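You operate a simulated robot arm through the tools that you are given. There is no shell and no other tool.

You are at the controls of a simulated robot arm. One attempt, no reset.

Task
Open the red lever, set GUIDE and GAP as the coil's tag says, close it again and oil the pads.
Fine: GUIDE is the black slider; push the bench oil button four times; the gap is set between opening and closing. The other controls stay.

It is judged by the outcome, as a careful person would: the job done as asked, and still so three seconds after it is handed in. It fails if anything else is knocked over, pushed out of place, dropped, spilled or broken.

Robot
A 7-joint arm with a two-finger parallel gripper, fixed in place. Base frame: the origin is on the floor under the middle of its stand, x ahead of it, y to its left, z up. Readings come in m, rad, newtons and seconds.
It reaches about 1.247 m from its shoulder. Its first joint turns from -2.304 to 2.304 rad. Payload 3.91 kg.
The TCP is the grasp point between the finger pads, 0.03 m short of the fingertips. In the tool frame z runs along the fingers and y along their closing line. The gripper opens to 0.11 m. The fingers are 0.02 m wide and 0.01 m thick; the gripper's body (0.048 by 0.112 m) begins 0.055 m behind the TCP.
Orientation is that of the tool frame in the base frame, as [roll, pitch, yaw] about the fixed x, y, z axes, in that order (R = Rz(yaw) Ry(pitch) Rx(roll)). With the fingers straight down and closing along the base's y, the tool's x points along the base's -x, its y along +y and its z along -z.

Tools
- The arm moves only by the tool nudge_tool. Its argument "moves" is a list of rows, each a list of 7 numbers: the turn, a rotation vector about the tool's x, y, z in rad, then the shift along the tool's x, y, z in mm, then the opening, from 0 (shut) to 1 (fully open). In form: [[ax, ay, az, x, y, z, hand], ...]. A call has 1 to 20 rows; each row is the pose to reach, as a shift and turn from the pose commanded when the call began, along the tool's axes at that moment. Rows are played at 5 a second. More than 0.05 m and 0.15 rad between two rows, or a gripper value outside its range, and nothing of the call is played. Where a pose cannot be reached the arm comes as near as it can. A force on the tool above 40 N (or 10 N above the force at the start of the call, whichever is more), or a blocked arm, ends the call early, and 0.2 s more pass. Each finger travels about 0.108 m/s and halts on what it meets, pressing with about 32 N; the grip force reading is that of the motor and also rises with nothing between the fingers. The clock runs only during rows and for 0.2 s after the last one: add rows that repeat a pose to give the fingers time. It gives the time, the measured TCP pose, the force on the tool (base axes), the opening and the grip force at its end, in the units of the frame above (readings bear some noise), with the torque about the TCP (base axes, N m) and any sound that the robot's microphone picked up, and new pictures: "show" is both (left out), scene, wrist or none.
- Cameras (640 x 400 px; columns grow to the right, rows downward): "scene" is fixed at [0.2177, 0.6611, 1.767]; the picture's right is [-0.60, -0.80, 0.00], its down [-0.45, 0.34, -0.82] and it looks along [0.66, -0.50, -0.57] (base axes); focal length 214 px, centre (320, 200). "wrist" rides on the gripper at [0.072, 0.017, -0.103] in the tool frame; the picture's right is [-0.23, 0.97, 0.00], its down [-0.76, -0.18, -0.62] and it looks along [-0.61, -0.14, 0.78] (tool axes); focal length 222 px, centre (320, 200).
- probe_pixels(camera, pixels): there is no depth. For up to 12 entries [column, row, z] of the newest picture of that camera ("zoom" is the newest enlarged one), the place [x, y] in the base frame at which the ray of that pixel passes the height z, good to about 0.002 m, but the place of the scene camera against the robot may be out by one fixed shift of up to 0.025 m in any direction. No time passes.
- close_up(camera, box): a new picture of the part [left, top, right, bottom] of that camera's present view, enlarged. No time passes.
- job_done(): hands the job in; it is judged then, once.

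Unless the task says otherwise, let go and move clear before handing in.

The tools are called after "Emit:" as name(argument=value, ...) on one line, values as JSON. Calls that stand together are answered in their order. nudge_tool: Moves the arm, as the interface text tells. Its arguments: {"type":"object","properties":{"moves":{"type":"array","items":{"type":"array","items":{"type":"number"}}},"show":{"type":"string","enum":["both","scene","wrist","none"]}},"required":["moves"]} The other tools are called the same way: probe_pixels (camera, pixels) gives the place at which the rays of pixels pass given heights; close_up (camera, box) takes an enlarged picture of a part of a camera's view; job_done () hands the job in.

At the start:

```text
time: 0.0
tcp_pos: [0.4576, 0.4697, 1.4993]
tool_rot: [-3.141, 0.0, 3.141]
wrist_force: [-0.2, 0.6, -0.2]
torque: [-0.02, 0.0, -0.03]
width: 0.11
grasp_force: 0.1
```

scene: 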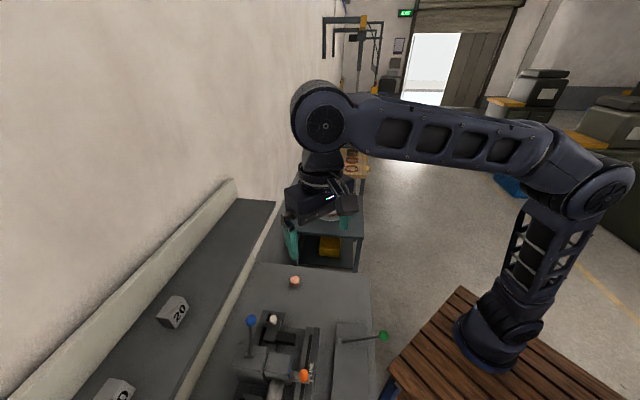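
wrist: 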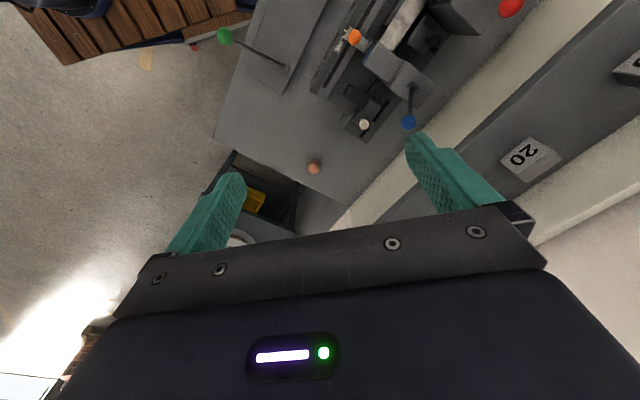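

The scene picture shows a bench machine with blue, white, orange, green and pink knobs around (250-385, 280-380), and the wrist picture shows a red one at (510,7). I will enlarge parts of both views before moving.

Emit:
close_up(camera="scene", box=[200, 250, 440, 400])

Emit:
close_up(camera="wrist", box=[180, 0, 420, 150])

Emit:
close_up(camera="wrist", box=[400, 0, 640, 150])

```text
2.67 times, centred on (320, 325) of scene
```

zoom: 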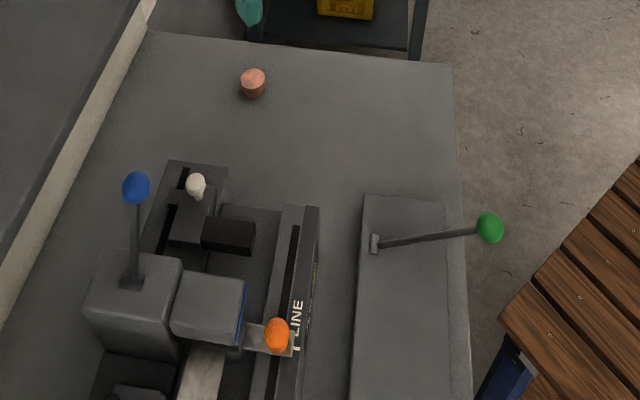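

```text
2.67 times, centred on (300, 75) of wrist
```

zoom: 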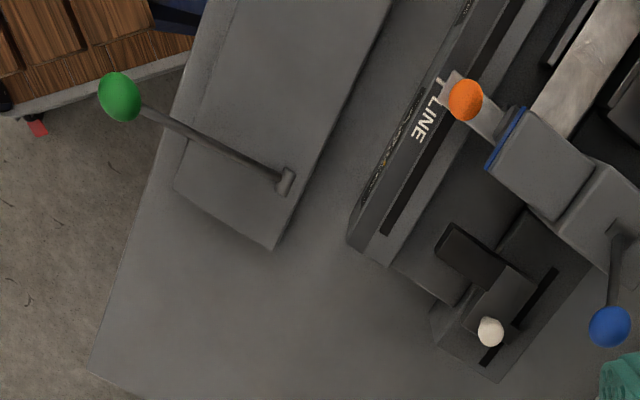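

```text
2.67 times, centred on (520, 75) of wrist
```

zoom: 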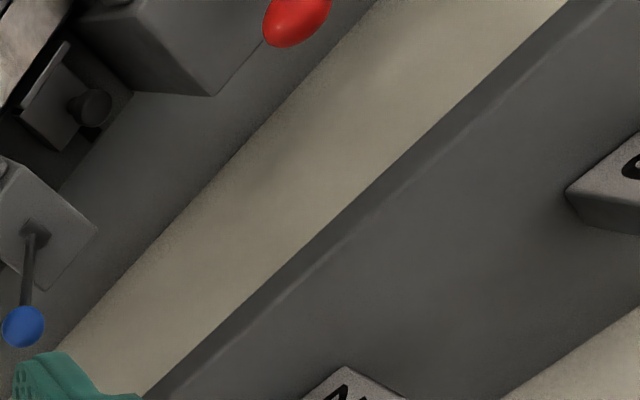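

The enlarged views show a vise/coil-feed machine with a partly visible tag on its far side, and the red knob is just at the edge of the wrist view. I will probe a few shared knobs at several heights to triangulate them.

Emit:
probe_pixels(camera="scene", pixels=[[295, 281, 0.8], [295, 281, 0.9], [295, 281, 1.0], [251, 320, 0.9], [251, 320, 1.0], [251, 320, 1.1], [383, 336, 0.9], [383, 336, 1.0], [383, 336, 1.1], [304, 376, 0.9], [304, 376, 1.0], [304, 376, 1.1]])

Emit:
probe_pixels(camera="wrist", pixels=[[313, 167, 0.8], [313, 167, 0.9], [313, 167, 1.0], [408, 122, 0.9], [408, 122, 1.0], [408, 122, 1.1], [224, 36, 0.9], [224, 36, 1.0], [224, 36, 1.1], [355, 37, 0.9], [355, 37, 1.0], [355, 37, 1.1]])

```text
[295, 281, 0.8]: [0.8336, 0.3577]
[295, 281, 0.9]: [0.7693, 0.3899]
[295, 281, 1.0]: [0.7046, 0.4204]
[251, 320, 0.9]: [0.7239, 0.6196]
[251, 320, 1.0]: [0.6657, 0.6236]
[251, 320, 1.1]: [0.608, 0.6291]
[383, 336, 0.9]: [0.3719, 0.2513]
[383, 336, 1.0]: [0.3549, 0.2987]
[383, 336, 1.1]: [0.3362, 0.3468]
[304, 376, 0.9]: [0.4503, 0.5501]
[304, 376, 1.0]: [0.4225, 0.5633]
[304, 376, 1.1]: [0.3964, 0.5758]
```

```text
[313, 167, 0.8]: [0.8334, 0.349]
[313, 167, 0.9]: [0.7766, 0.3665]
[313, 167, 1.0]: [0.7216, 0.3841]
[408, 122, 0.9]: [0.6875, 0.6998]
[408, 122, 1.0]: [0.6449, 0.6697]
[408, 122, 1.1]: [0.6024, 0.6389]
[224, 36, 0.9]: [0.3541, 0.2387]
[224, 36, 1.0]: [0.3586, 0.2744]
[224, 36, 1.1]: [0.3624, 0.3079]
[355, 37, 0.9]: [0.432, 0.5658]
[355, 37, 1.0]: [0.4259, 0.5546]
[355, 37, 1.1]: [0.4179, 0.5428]
```

Pink, orange, blue and green knobs triangulate to around z 0.85–1.1 along y≈0.25–0.65, so the red lever lies nearer the robot at smaller x, outside both views. I will shift the hand back (tool +x, base -x) by 250 mm at its present height to see it.

Emit:
nudge_tool(moves=[[0, 0, 0, 40, 0, 0, 1], [0, 0, 0, 80, 0, 0, 1], [0, 0, 0, 120, 0, 0, 1], [0, 0, 0, 160, 0, 0, 1], [0, 0, 0, 200, 0, 0, 1], [0, 0, 0, 240, 0, 0, 1]])

```text
time: 1.4
tcp_pos: [0.2183, 0.4695, 1.5004]
tool_rot: [3.14, 0.001, 3.141]
wrist_force: [1.0, -0.3, -0.4]
torque: [-0.02, 0.04, 0.0]
width: 0.1098
grasp_force: 0.1
```

scene: 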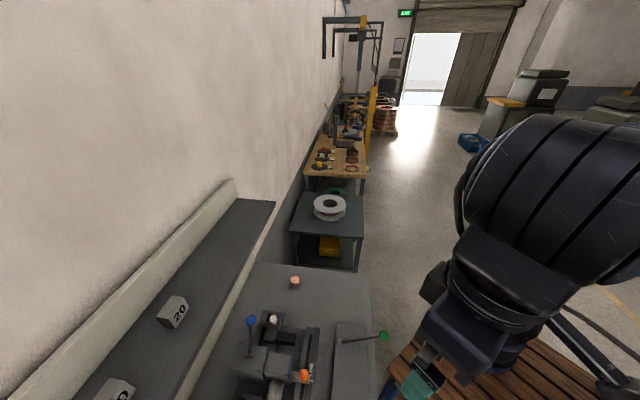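
wrist: 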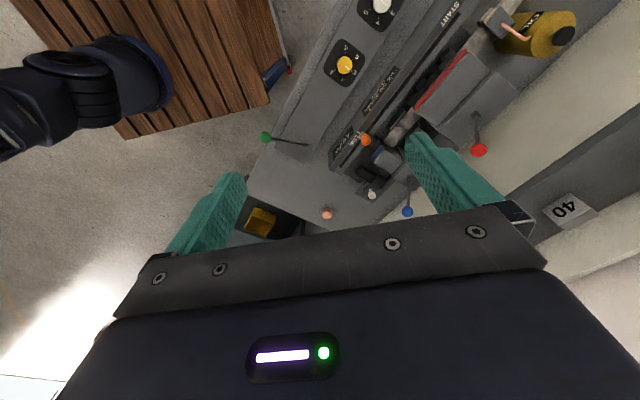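

The wrist view now shows the machine from above: red lever at (479,150), yellow knob (345,65), a white knob (382,5), a yellow container (545,35), and the scene view shows a spool at (330,207). I will enlarge these.

Emit:
close_up(camera="wrist", box=[240, 0, 480, 150])

Emit:
close_up(camera="wrist", box=[400, 0, 640, 150])

Emit:
close_up(camera="scene", box=[280, 140, 400, 215])

Emit:
close_up(camera="wrist", box=[300, 100, 460, 200])

```text
2.67 times, centred on (360, 75) of wrist
```

zoom: 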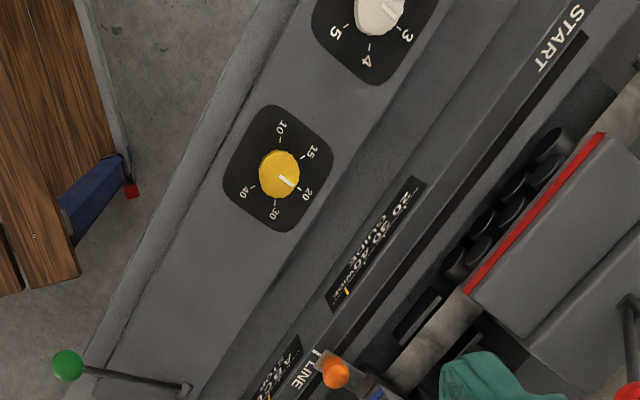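

```text
2.67 times, centred on (520, 75) of wrist
```

zoom: 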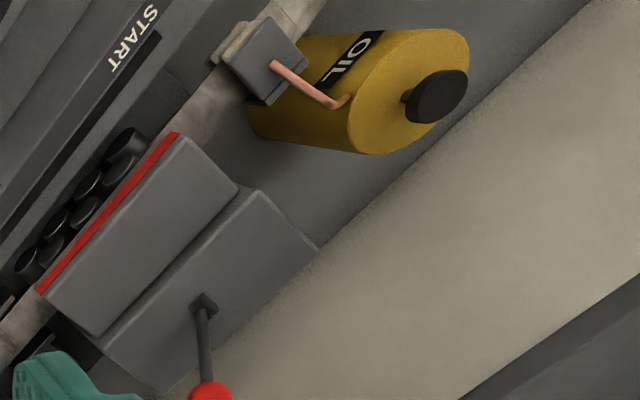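

```text
5.33 times, centred on (340, 178) of scene
```

zoom: 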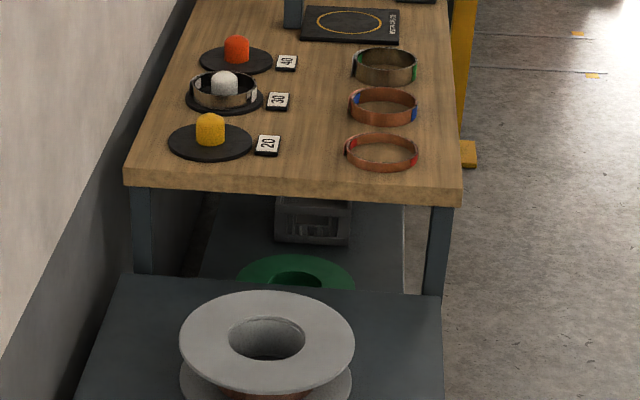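

```text
4.00 times, centred on (380, 150) of wrist
```

zoom: 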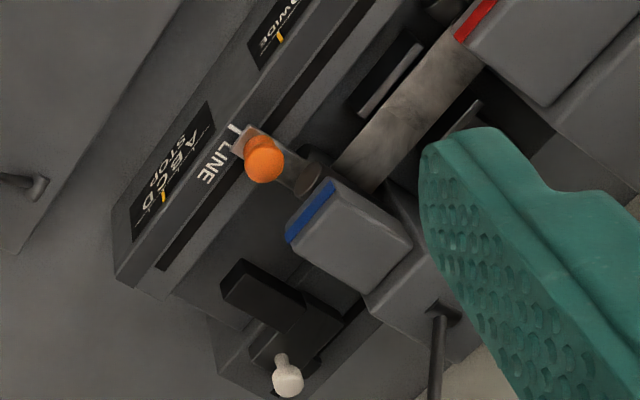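

The machine has a red-edged straightener, yellow dial (10-40), white dial (3,4,5…), scales GUIDE (20 30 40) and STOP (A-D), and an oil can, but the coil must be farther toward -x. I will shift further back and tilt the hand so the camera looks that way.

Emit:
nudge_tool(moves=[[0, 0.12, 0, 30, 0, 0, 1], [0, 0.24, 0, 60, 0, 0, 1], [0, 0.36, 0, 90, 0, 0, 1], [0, 0.48, 0, 120, 0, 0, 1], [0, 0.6, 0, 150, 0, 0, 1], [0, 0.72, 0, 180, 0, 0, 1], [0, 0.84, 0, 210, 0, 0, 1], [0, 0.84, 0, 210, 0, 0, 1]])

```text
time: 3.2
tcp_pos: [0.0078, 0.4704, 1.5007]
tool_rot: [3.141, -0.842, -3.141]
wrist_force: [0.7, -0.2, -0.2]
torque: [-0.03, -0.02, 0.0]
width: 0.1102
grasp_force: 0.0
```

scene: 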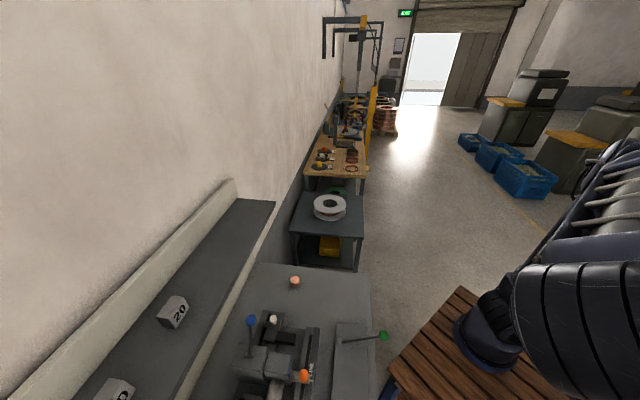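
wrist: 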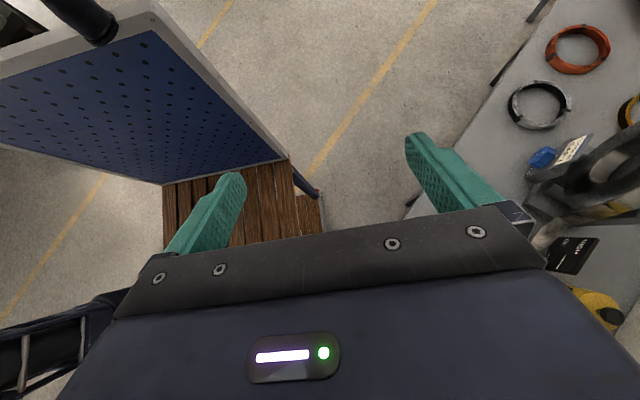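

The wrist view now shows the far end of the bench: rings, a blue button at (543,157), a small tag at (572,150), a dark sign at (573,255) and the coil stand. I will enlarge.

Emit:
close_up(camera="wrist", box=[496, 110, 640, 200])

Emit:
close_up(camera="wrist", box=[496, 190, 640, 280])

Emit:
close_up(camera="wrist", box=[400, 0, 640, 150])

```text
4.44 times, centred on (568, 155) of wrist
```

zoom: 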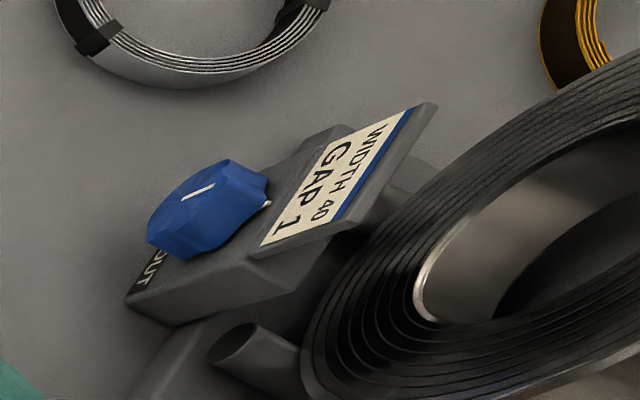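

```text
4.44 times, centred on (568, 235) of wrist
```

zoom: 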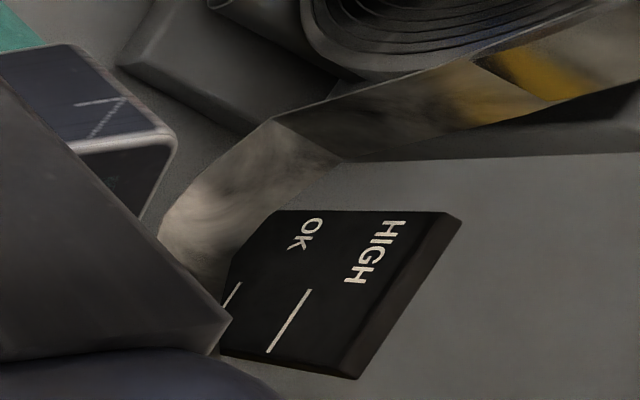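

```text
2.67 times, centred on (520, 75) of wrist
```

zoom: 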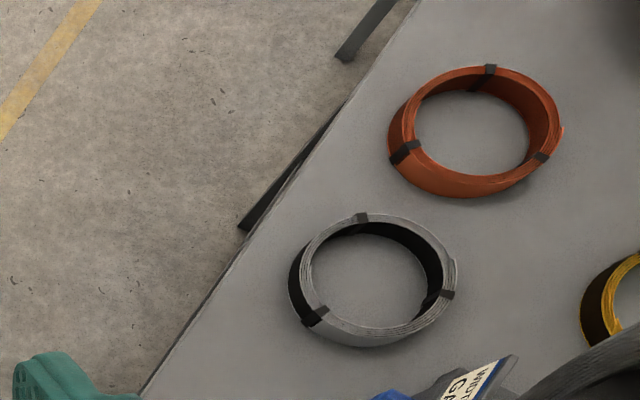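

The tag reads "WIDTH 40, GAP 1"; a blue dial marked OUT sits next to it. I will tilt the hand back halfway and lower it a bit to read the dials on the machine's front panel.

Emit:
nudge_tool(moves=[[0, -0.13, 0, -20, 0, 20, 1], [0, -0.26, 0, -45, 0, 40, 1], [0, -0.4, 0, -75, 0, 67, 1], [0, -0.4, 0, -75, 0, 67, 1]])

```text
time: 4.2
tcp_pos: [0.0081, 0.4693, 1.4]
tool_rot: [-3.142, -0.438, -3.142]
wrist_force: [0.1, -0.2, 0.3]
torque: [-0.02, 0.02, 0.04]
width: 0.1099
grasp_force: 0.1
```

scene: 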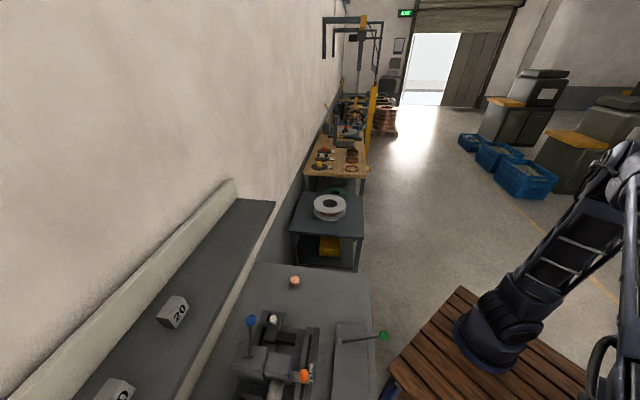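
wrist: 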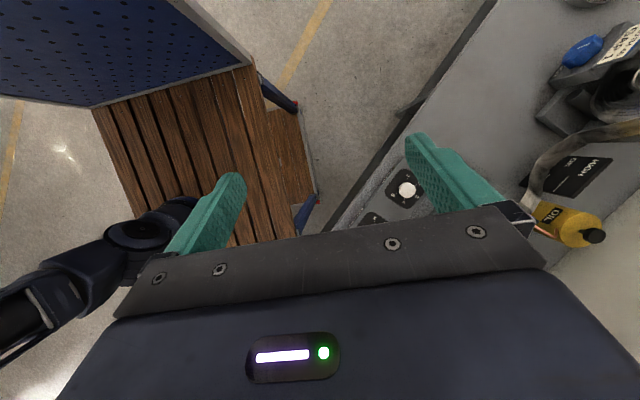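

The white dial at (407,190) and yellow dial at (372,218) are partly hidden by the finger. I will shift left and back and tilt further upright to see the panel.

Emit:
nudge_tool(moves=[[0, -0.1, 0, 30, 30, 14, 1], [0, -0.2, 0, 60, 60, 28, 1], [0, -0.3, 0, 90, 90, 42, 1], [0, -0.3, 0, 90, 90, 42, 1]])

```text
time: 5.2
tcp_pos: [-0.0903, 0.5585, 1.4003]
tool_rot: [-3.141, -0.139, 3.139]
wrist_force: [0.3, -1.2, 0.6]
torque: [0.03, 0.02, -0.02]
width: 0.1098
grasp_force: 0.1
```

scene: 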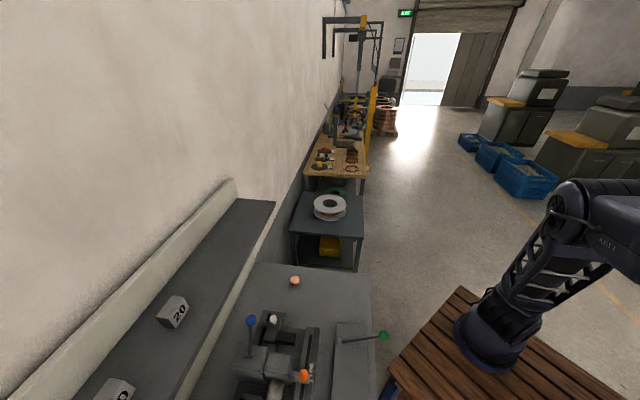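
wrist: 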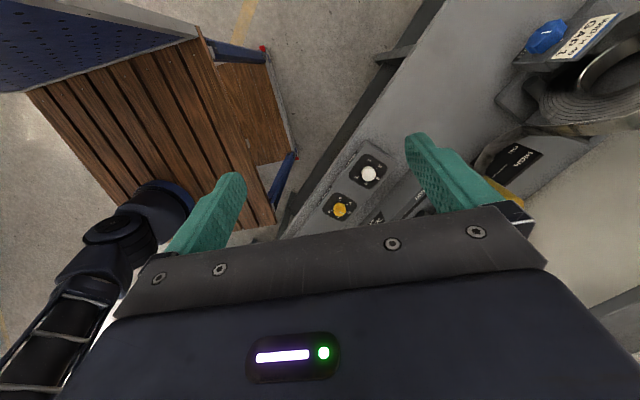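

Emit:
close_up(camera="wrist", box=[300, 140, 428, 220])

Emit:
close_up(camera="wrist", box=[496, 0, 640, 90])

Emit:
close_up(camera="wrist", box=[460, 100, 604, 190])

```text
5.00 times, centred on (364, 180) of wrist
```

zoom: 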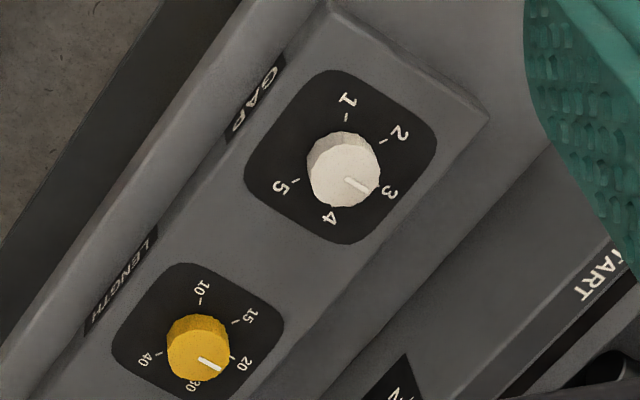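

```text
4.44 times, centred on (568, 45) of wrist
```

zoom: 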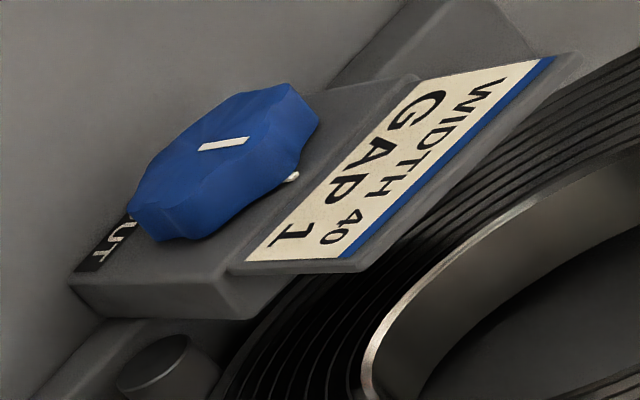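

```text
4.44 times, centred on (532, 145) of wrist
```

zoom: 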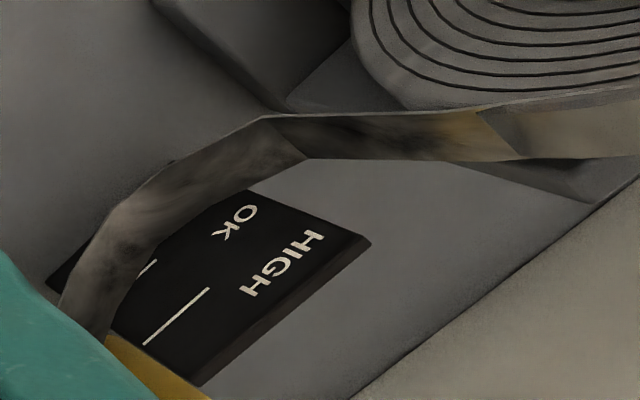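

The white dial is labelled GAP (1–5, now at 3) and the yellow one LENGTH; the tag clearly reads WIDTH 40, GAP 1. I will probe the dials in this view at several heights.

Emit:
probe_pixels(camera="wrist", pixels=[[368.6, 172, 0.9], [368.6, 172, 0.95], [368.6, 172, 1.0], [339.4, 208, 0.9], [339.4, 208, 0.95], [339.4, 208, 1.0], [398, 162, 0.9], [398, 162, 1.0], [300, 208, 0.9], [366, 140, 0.9], [300, 208, 1.0], [366, 140, 1.0]])

```text
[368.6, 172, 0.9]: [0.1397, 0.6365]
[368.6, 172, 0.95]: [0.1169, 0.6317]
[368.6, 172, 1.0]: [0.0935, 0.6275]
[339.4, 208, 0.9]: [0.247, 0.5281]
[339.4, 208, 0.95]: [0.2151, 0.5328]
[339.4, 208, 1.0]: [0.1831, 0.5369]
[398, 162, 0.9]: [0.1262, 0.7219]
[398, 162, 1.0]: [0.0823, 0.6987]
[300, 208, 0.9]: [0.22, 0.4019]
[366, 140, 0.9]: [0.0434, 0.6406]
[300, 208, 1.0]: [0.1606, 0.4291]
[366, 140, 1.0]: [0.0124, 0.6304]
```

The dials lie at about (0.117,0.632) and (0.215,0.533), so the machine runs diagonally (≈45° to the base axes). I will make the hand vertical, then yaw it 45° to line up with the machine and view it from the robot side.

Emit:
nudge_tool(moves=[[0, -0.139, 0, 0, 0, 0, 1], [0, -0.139, 0, 0, 0, 0, 1]], show="none")

Emit:
nudge_tool(moves=[[0, 0, -0.131, -15, -23, 16, 1], [0, 0, -0.262, -30, -46, 33, 1], [0, 0, -0.393, -45, -70, 50, 1], [0, 0, -0.524, -60, -93, 66, 1], [0, 0, -0.655, -75, -117, 83, 1], [0, 0, -0.785, -90, -140, 100, 1], [0, 0, -0.785, -90, -140, 100, 1]])

```text
time: 5.8
tcp_pos: [-0.0922, 0.5598, 1.4013]
tool_rot: [-3.14, -0.002, -3.141]
wrist_force: [-0.6, 0.4, -0.7]
torque: [0.02, -0.01, 0.0]
width: 0.11
grasp_force: 0.0
```

```text
time: 7.4
tcp_pos: [-0.0016, 0.4184, 1.3001]
tool_rot: [3.14, 0.0, -2.355]
wrist_force: [0.7, 0.0, -0.8]
torque: [0.0, 0.01, 0.0]
width: 0.11
grasp_force: 0.0
```

scene: 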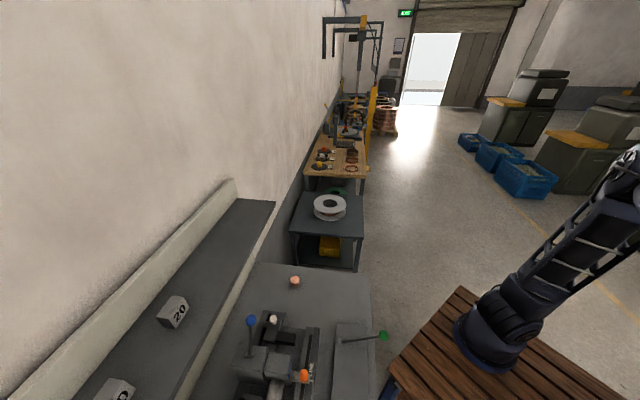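
wrist: 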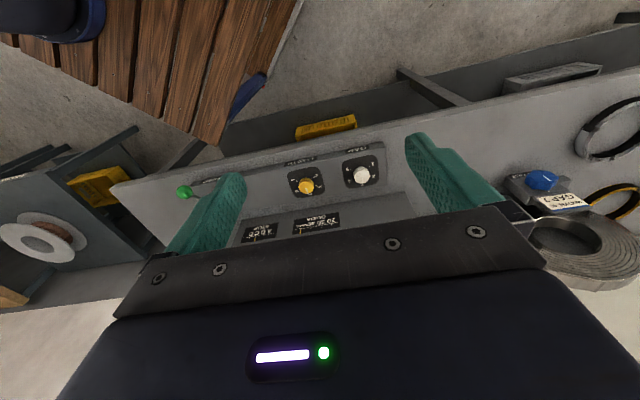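

The view is now lined up with the machine. I will move forward (tool -x) 250 mm at this height to look down onto the rail, guide and red lever.

Emit:
nudge_tool(moves=[[0, 0, 0, -45, 0, 0, 1], [0, 0, 0, -90, 0, 0, 1], [0, 0, 0, -135, 0, 0, 1], [0, 0, 0, -180, 0, 0, 1], [0, 0, 0, -220, 0, 0, 1], [0, 0, 0, -220, 0, 0, 1]])

```text
time: 8.8
tcp_pos: [0.1546, 0.5743, 1.301]
tool_rot: [-3.141, 0.002, -2.356]
wrist_force: [0.8, 0.0, -0.1]
torque: [0.02, -0.06, 0.0]
width: 0.11
grasp_force: 0.0
```

scene: 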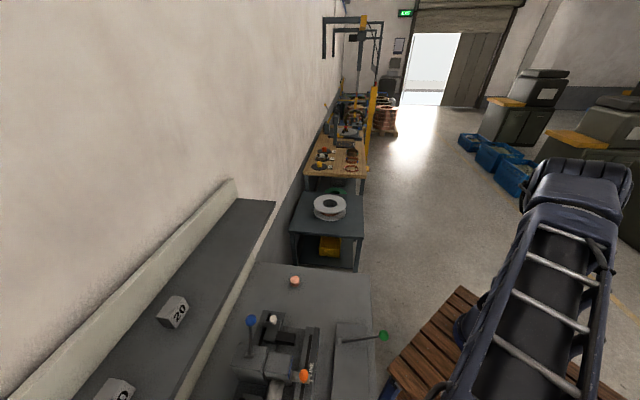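
wrist: 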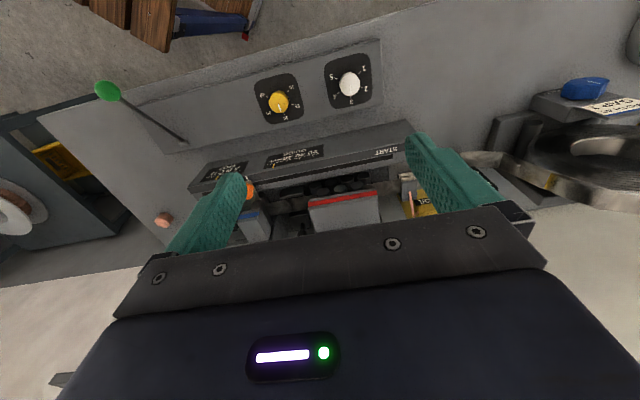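

The dials, scales and the red-edged box are visible, with the machine just under the hand. I will advance another 150 mm to look down into the guide and lever area.

Emit:
nudge_tool(moves=[[0, 0, 0, -45, 0, 0, 1], [0, 0, 0, -90, 0, 0, 1], [0, 0, 0, -130, 0, 0, 1], [0, 0, 0, -130, 0, 0, 1]], show="wrist")

Emit:
close_up(camera="wrist", box=[160, 30, 480, 230])

```text
time: 9.8
tcp_pos: [0.2448, 0.6665, 1.2999]
tool_rot: [-3.141, 0.0, -2.356]
wrist_force: [-0.8, 0.7, 0.6]
torque: [0.0, 0.0, -0.01]
width: 0.1098
grasp_force: 0.0
```

wrist: 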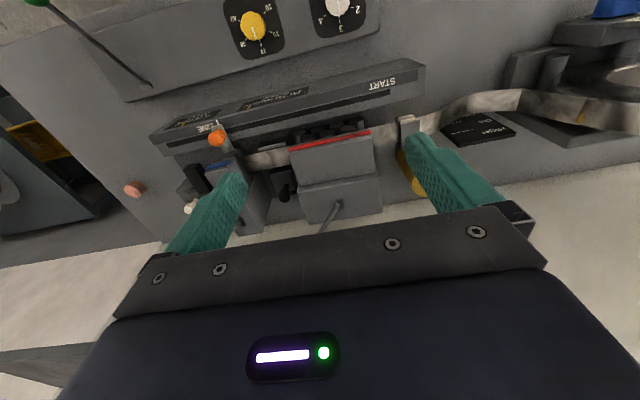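

```text
2.00 times, centred on (320, 130) of wrist
```

zoom: 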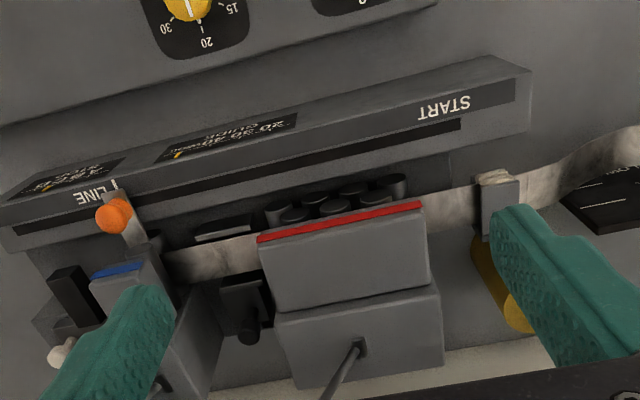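

The strip passes between rollers (red-edged box) and a guide: a fixed block at zoom (225,235) and a black knob on a plate at zoom (250,320). I will enlarge the scale and the guide.

Emit:
close_up(camera="wrist", box=[160, 70, 320, 170])

Emit:
close_up(camera="wrist", box=[230, 130, 390, 230])

Emit:
close_up(camera="wrist", box=[200, 0, 360, 60])

```text
4.00 times, centred on (240, 120) of wrist
```

zoom: 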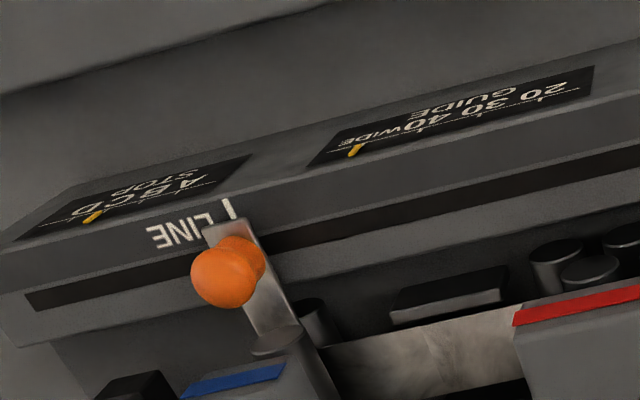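

```text
4.00 times, centred on (310, 180) of wrist
```

zoom: 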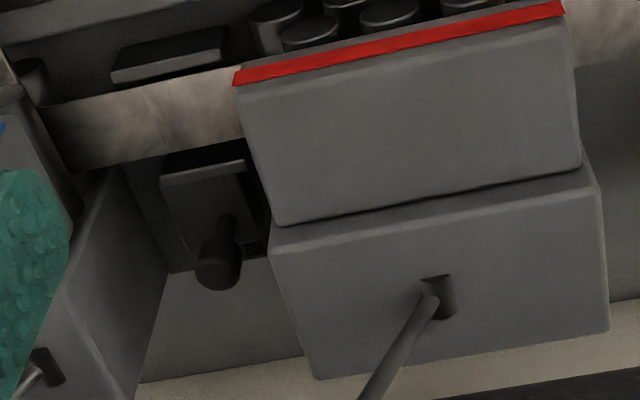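

```text
4.00 times, centred on (280, 30) of wrist
```

zoom: 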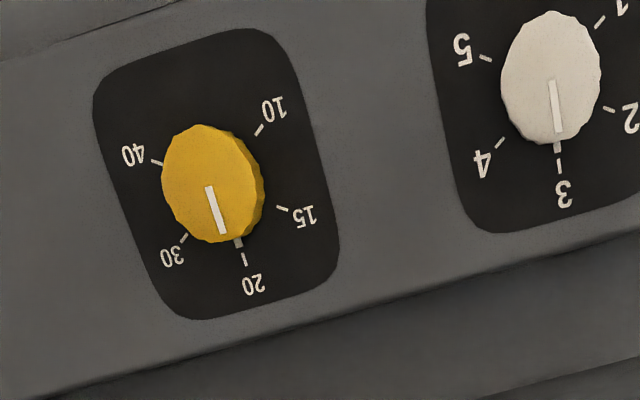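

The GUIDE pointer sits at WIDE and STOP at D; the yellow dial is at 20 and the GAP dial at 3. By triangulating earlier views the red knob is near (0.435,0.770,1.16) and its pivot near (0.387,0.798,1.085). Next I go downstream to look at the pink bench button.

Emit:
nudge_tool(moves=[[0, 0, 0, 0, -45, 0, 1], [0, 0, 0, 0, -90, 0, 1], [0, 0, 0, 0, -135, 0, 1], [0, 0, 0, 0, -180, 0, 1], [0, 0, 0, 0, -225, 0, 1], [0, 0, 0, 0, -270, 0, 1], [0, 0, 0, 0, -315, 0, 1], [0, 0, 0, 0, -360, 0, 1], [0, 0, 0, 0, -405, 0, 1], [0, 0, 0, 0, -450, 0, 1], [0, 0, 0, 0, -450, 0, 1]])

```text
time: 12.2
tcp_pos: [0.5628, 0.3472, 1.3002]
tool_rot: [3.141, 0.001, -2.357]
wrist_force: [0.6, 0.2, -0.6]
torque: [-0.04, 0.0, 0.0]
width: 0.1101
grasp_force: 0.0
```

scene: 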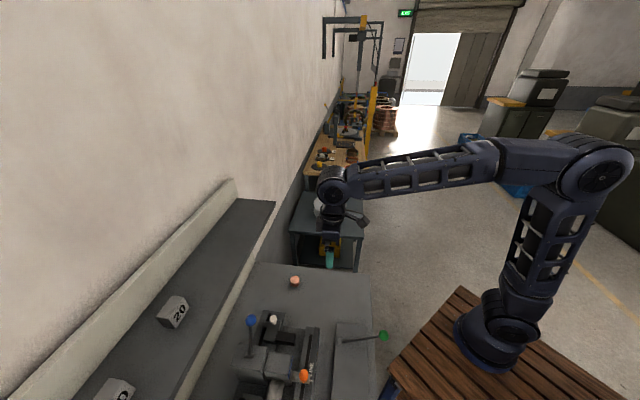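
wrist: 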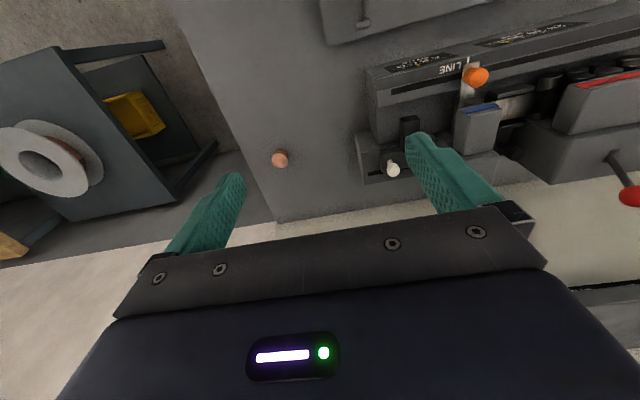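

Emit:
close_up(camera="wrist", box=[240, 130, 320, 180])

Emit:
close_up(camera="wrist", box=[480, 60, 640, 210])

Emit:
close_up(camera="wrist", box=[340, 0, 500, 190])

```text
8.00 times, centred on (280, 155) of wrist
```

zoom: 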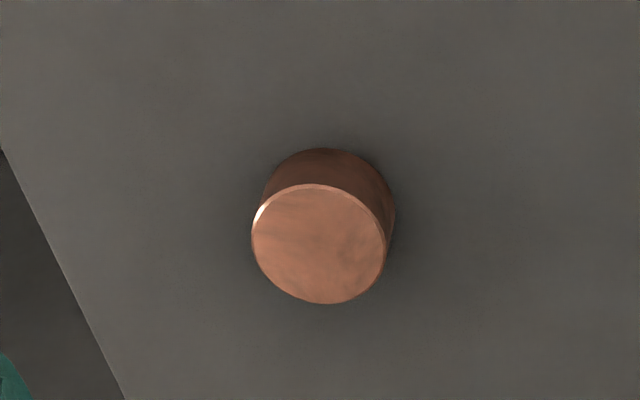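

```text
2.67 times, centred on (560, 135) of wrist
```

zoom: 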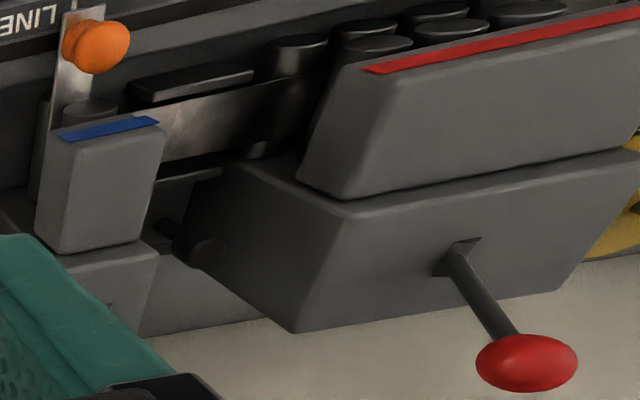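

```text
2.11 times, centred on (420, 95) of wrist
```

zoom: 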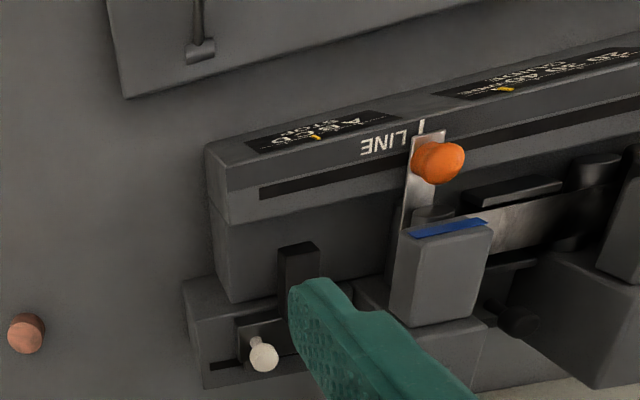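

The copper-coloured button at (280,158) is a plain round push button on the bench, matching the copper oil line; the black-knobbed slide sits beneath the strip at about (0.470,0.718,1.03). I want to locate the shelf edge (590,287) before lowering near the red lever, so I'll enlarge there.

Emit:
close_up(camera="wrist", box=[400, 180, 640, 330])

Emit:
close_up(camera="scene", box=[40, 180, 360, 380])

```text
2.67 times, centred on (520, 255) of wrist
```

zoom: 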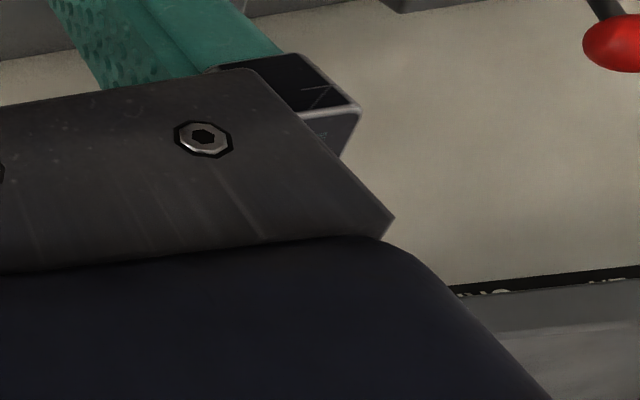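

```text
2.00 times, centred on (200, 280) of scene
```

zoom: 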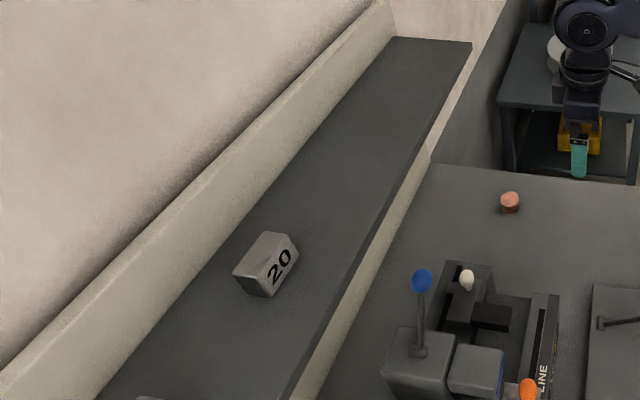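

A shelf hangs over the back of the bench, and there is a black lettered strip below its edge at zoom (490,290). I will back off, raise a bit and tilt the hand to look at that lettering, the levers and the shelf level.

Emit:
nudge_tool(moves=[[0, -0.13, 0, 30, 30, -15, 1], [0, -0.26, 0, 60, 60, -30, 1], [0, -0.39, 0, 90, 90, -45, 1], [0, -0.52, 0, 120, 120, -60, 1], [0, -0.65, 0, 150, 150, -75, 1], [0, -0.78, 0, 180, 180, -90, 1], [0, -0.9, 0, 200, 200, -100, 1], [0, -0.9, 0, 200, 200, -100, 1]], show="wrist")

Emit:
close_up(camera="wrist", box=[0, 0, 320, 200])

Emit:
close_up(camera="wrist", box=[320, 0, 640, 200])

```text
time: 14.0
tcp_pos: [0.2805, 0.3482, 1.4031]
tool_rot: [3.141, 0.901, -2.358]
wrist_force: [0.2, -0.4, -1.5]
torque: [-0.01, 0.0, 0.04]
width: 0.1098
grasp_force: 0.1
```

wrist: 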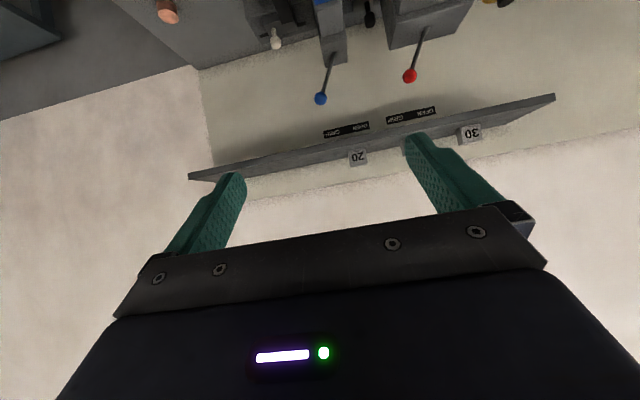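

```text
2.00 times, centred on (160, 100) of wrist
```

zoom: 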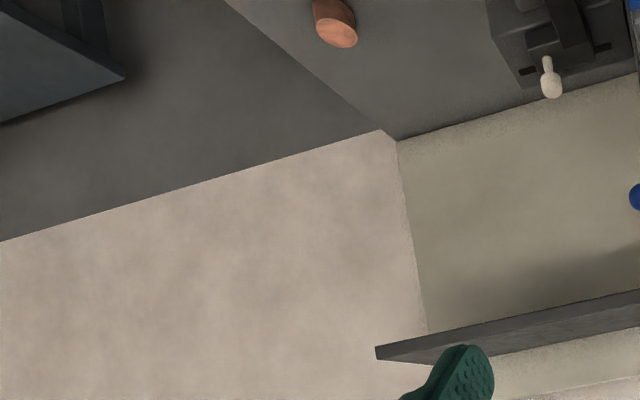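

```text
2.00 times, centred on (480, 100) of wrist
```

zoom: 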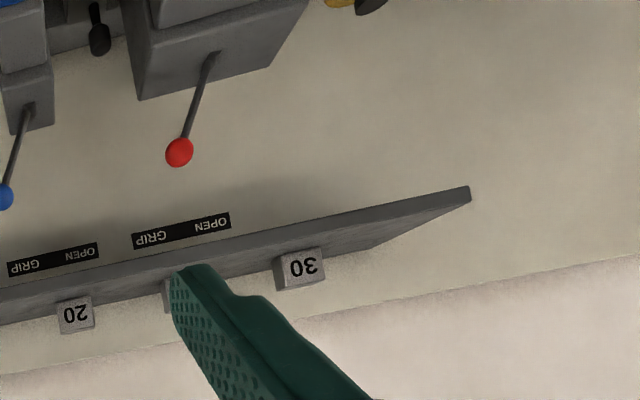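

The wall strip behind the levers reads GRIP (downstream side) and OPEN (upstream side), so the red lever at (409,76) leans to GRIP and must be pushed upstream; the shelf edge is close behind it. I will keep the hand tilted forward, close the fingers and go to a stand-off on the downstream side of the red knob.

Emit:
nudge_tool(moves=[[0, 0, 0, -0.8, 18, 39, 0.5], [0, 0, 0, -1.6, 37, 78, 0], [0, 0, 0, -2.5, 55, 118, 0], [0, 0, 0, -3.3, 73, 157, 0], [0, 0, 0, -4.1, 92, 196, 0], [0, 0, 0, -5, 110, 235, 0], [0, 0, 0, -5.8, 129, 274, 0], [0, 0, 0, -6.6, 147, 314, 0], [0, 0, 0, -6.6, 147, 314, 0]])

```text
time: 16.0
tcp_pos: [0.3535, 0.6314, 1.2074]
tool_rot: [3.142, 0.898, -2.356]
wrist_force: [-0.1, 0.6, 0.3]
torque: [-0.03, -0.02, 0.01]
width: 0.0
grasp_force: 32.1
```

scene: 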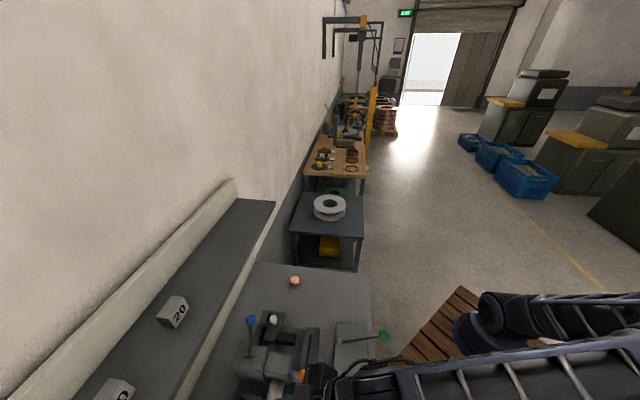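
wrist: 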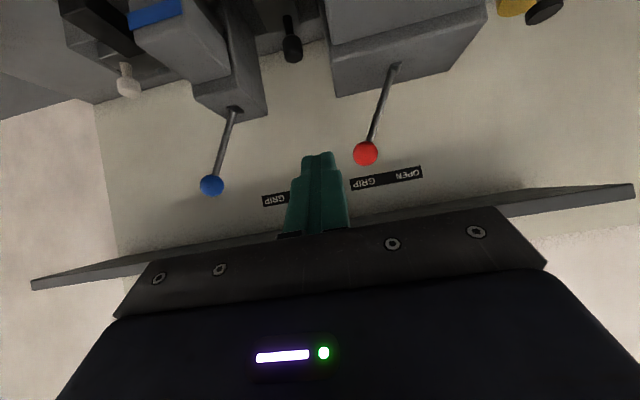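

The knob at (365,153) refines to about u -0.240, height 1.166, and the closed fingers are just downstream of it with the shelf edge well above. I will slide forward so the fingers sit right beside the knob.

Emit:
nudge_tool(moves=[[0, 0, 0, -16, 0, 37, 0], [0, 0, 0, -32, 0, 75, 0], [0, 0, 0, -48, 0, 112, 0], [0, 0, 0, -64, 0, 149, 0], [0, 0, 0, -64, 0, 149, 0]], show="wrist")

```text
time: 17.2
tcp_pos: [0.4644, 0.7395, 1.1662]
tool_rot: [3.14, 0.899, -2.358]
wrist_force: [-0.1, -0.1, -0.4]
torque: [0.0, -0.03, -0.03]
width: 0.0
grasp_force: 32.5
```

wrist: 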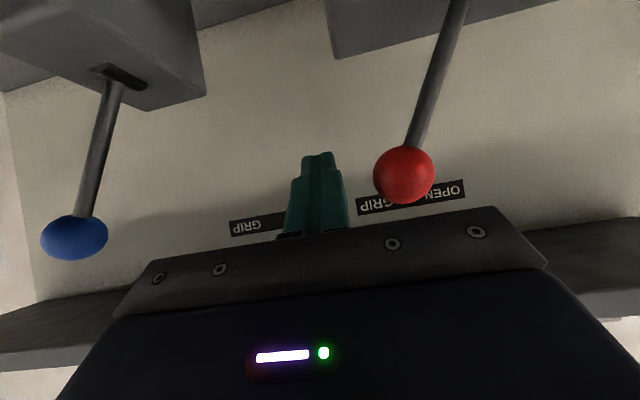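

The knob at (404,175) is beside the closed fingers at the same depth. I will push it upstream (tool +y) along its arc in small steps, watching the force.

Emit:
nudge_tool(moves=[[0, 0, 0, 0, 12, 0, 0], [0, 0, 0, -1, 22, -1, 0], [0, 0, 0, -4, 32, -3, 0], [0, 0, 0, -6, 42, -5, 0], [0, 0, 0, -8, 52, -6, 0], [0, 0, 0, -8.6, 62, -6.8, 0], [0, 0, 0, -8.6, 72, -6.8, 0], [0, 0, 0, -8, 82, -6, 0], [0, 0, 0, -6, 92, -5, 0]], show="wrist")

```text
time: 19.2
tcp_pos: [0.3994, 0.8046, 1.176]
tool_rot: [-3.141, 0.899, -2.355]
wrist_force: [0.2, 0.4, 0.2]
torque: [-0.02, 0.04, 0.01]
width: 0.0001
grasp_force: 31.7
```

wrist: 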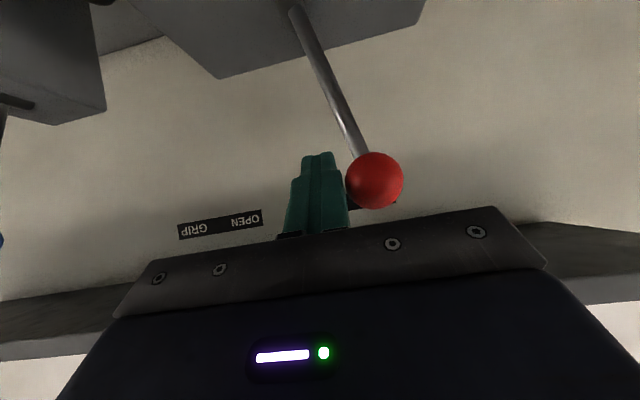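

The lever passed vertical and now leans to the OPEN side with almost no force. I will keep pushing upstream until it meets its stop.

Emit:
nudge_tool(moves=[[0, 0, 0, 2, 6, 1.5, 0], [0, 0, 0, 4, 12, 3, 0], [0, 0, 0, 5, 18, 4, 0], [0, 0, 0, 6, 24, 5, 0], [0, 0, 0, 7, 30, 6, 0], [0, 0, 0, 8, 36, 6.5, 0]], show="wrist")

```text
time: 20.6
tcp_pos: [0.3827, 0.8256, 1.1654]
tool_rot: [-3.139, 0.9, -2.364]
wrist_force: [8.9, -7.5, 2.0]
torque: [0.02, 0.0, 0.06]
width: 0.0
grasp_force: 31.7
stopped in row 6: the force on the tool passed its limit at 45 N (the readings are from after the stop); the commanded pose is now the measured one
```

wrist: 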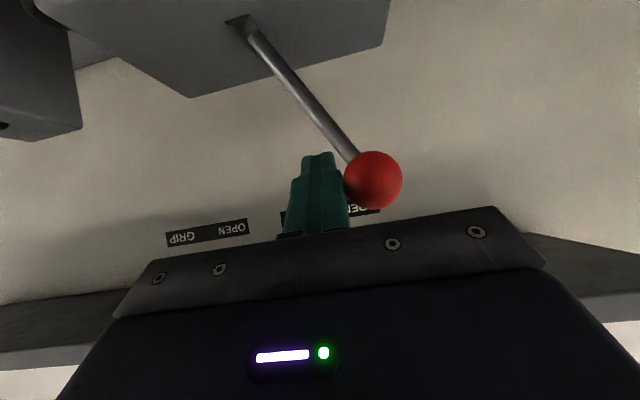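

The force limit tripped at the lever's stop, so it is fully over on OPEN. I will back off sideways, retract, and look at the machine.

Emit:
nudge_tool(moves=[[0, 0, 0, 0, -10, 0, 0], [0, 0, 0, 0, -20, 0, 0], [0, 0, 0, 15, -25, -35, 0], [0, 0, 0, 30, -25, -75, 0], [0, 0, 0, 45, -25, -112, 0], [0, 0, 0, 64, -25, -149, 0], [0, 0, 0, 64, -25, -149, 0]], show="wrist")

```text
time: 22.2
tcp_pos: [0.2876, 0.6978, 1.2082]
tool_rot: [-3.139, 0.898, -2.363]
wrist_force: [0.1, -0.2, -0.7]
torque: [-0.02, -0.02, 0.01]
width: 0.0004
grasp_force: 31.6
```

wrist: 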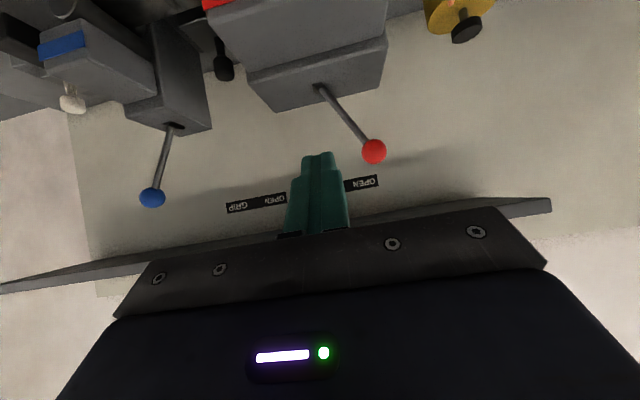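

The red lever (374,152) rests on the OPEN side. Next I want a top view of the guide slide, so I'll bring the hand nearly upright over the gap between the red and blue boxes with the fingers open.

Emit:
nudge_tool(moves=[[0, 0.12, 0, -16, -22, -7, 0.3], [0, 0.24, 0, -32, -44, -13, 0.6], [0, 0.36, 0, -48, -66, -20, 1], [0, 0.48, 0, -64, -88, -27, 1], [0, 0.6, 0, -79, -110, -33, 1], [0, 0.6, 0, -79, -110, -33, 1]], show="wrist")

Emit:
close_up(camera="wrist", box=[220, 40, 420, 165])

Emit:
close_up(camera="wrist", box=[120, 0, 440, 200])

```text
time: 23.6
tcp_pos: [0.3799, 0.6375, 1.2919]
tool_rot: [-3.141, 0.297, -2.364]
wrist_force: [-0.7, -0.4, -1.2]
torque: [-0.03, 0.02, -0.04]
width: 0.1098
grasp_force: 0.2
```

wrist: 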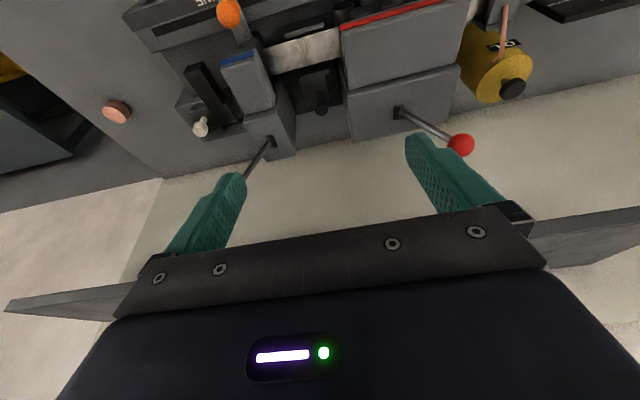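

```text
3.20 times, centred on (320, 102) of wrist
```

zoom: 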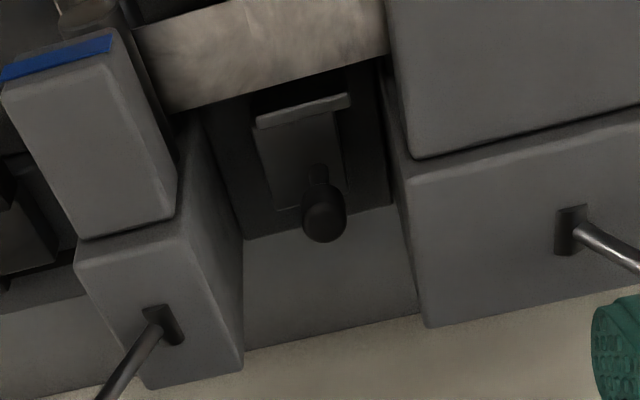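

```text
2.00 times, centred on (280, 100) of wrist
```

zoom: 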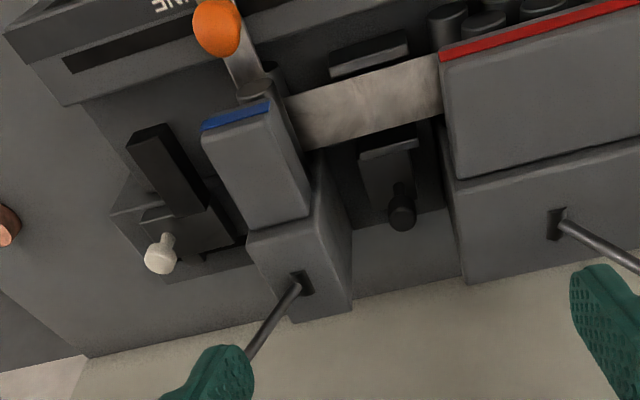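

The black knob (322,107) sits at u≈-0.177, v≈0.839, z≈1.03 in a channel about 0.10 m wide between the red and blue boxes. I will narrow the fingers and go to a pre-grasp just above it, keeping the tilt so the hand stays clear of the shelf.

Emit:
nudge_tool(moves=[[0, 0, 0, -9, -1, 39, 0.6], [0, 0, 0, -17, -2, 78, 0.38], [0, 0, 0, -26, -3, 118, 0.38], [0, 0, 0, -35, -4, 157, 0.38], [0, 0, 0, -43.6, -5, 196, 0.38], [0, 0, 0, -43.6, -5, 196, 0.38]], show="wrist")

Emit:
close_up(camera="wrist", box=[200, 0, 440, 150])

```text
time: 25.0
tcp_pos: [0.4553, 0.7024, 1.1162]
tool_rot: [-3.139, 0.296, -2.363]
wrist_force: [0.2, 0.2, -0.3]
torque: [-0.04, 0.0, -0.01]
width: 0.0418
grasp_force: 0.2
```

wrist: 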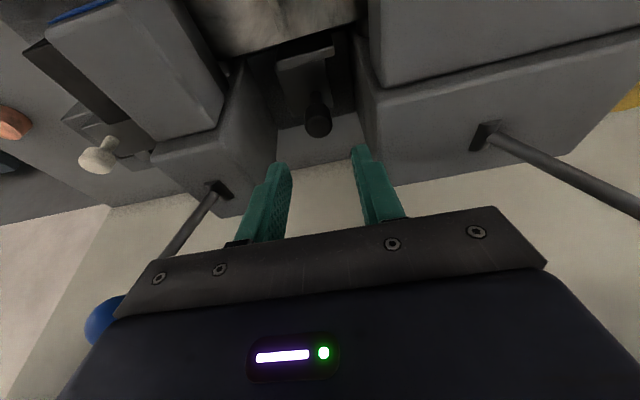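

```text
2.67 times, centred on (320, 75) of wrist
```

zoom: 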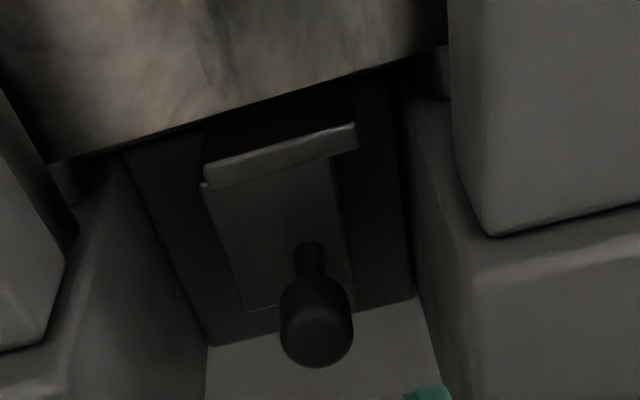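

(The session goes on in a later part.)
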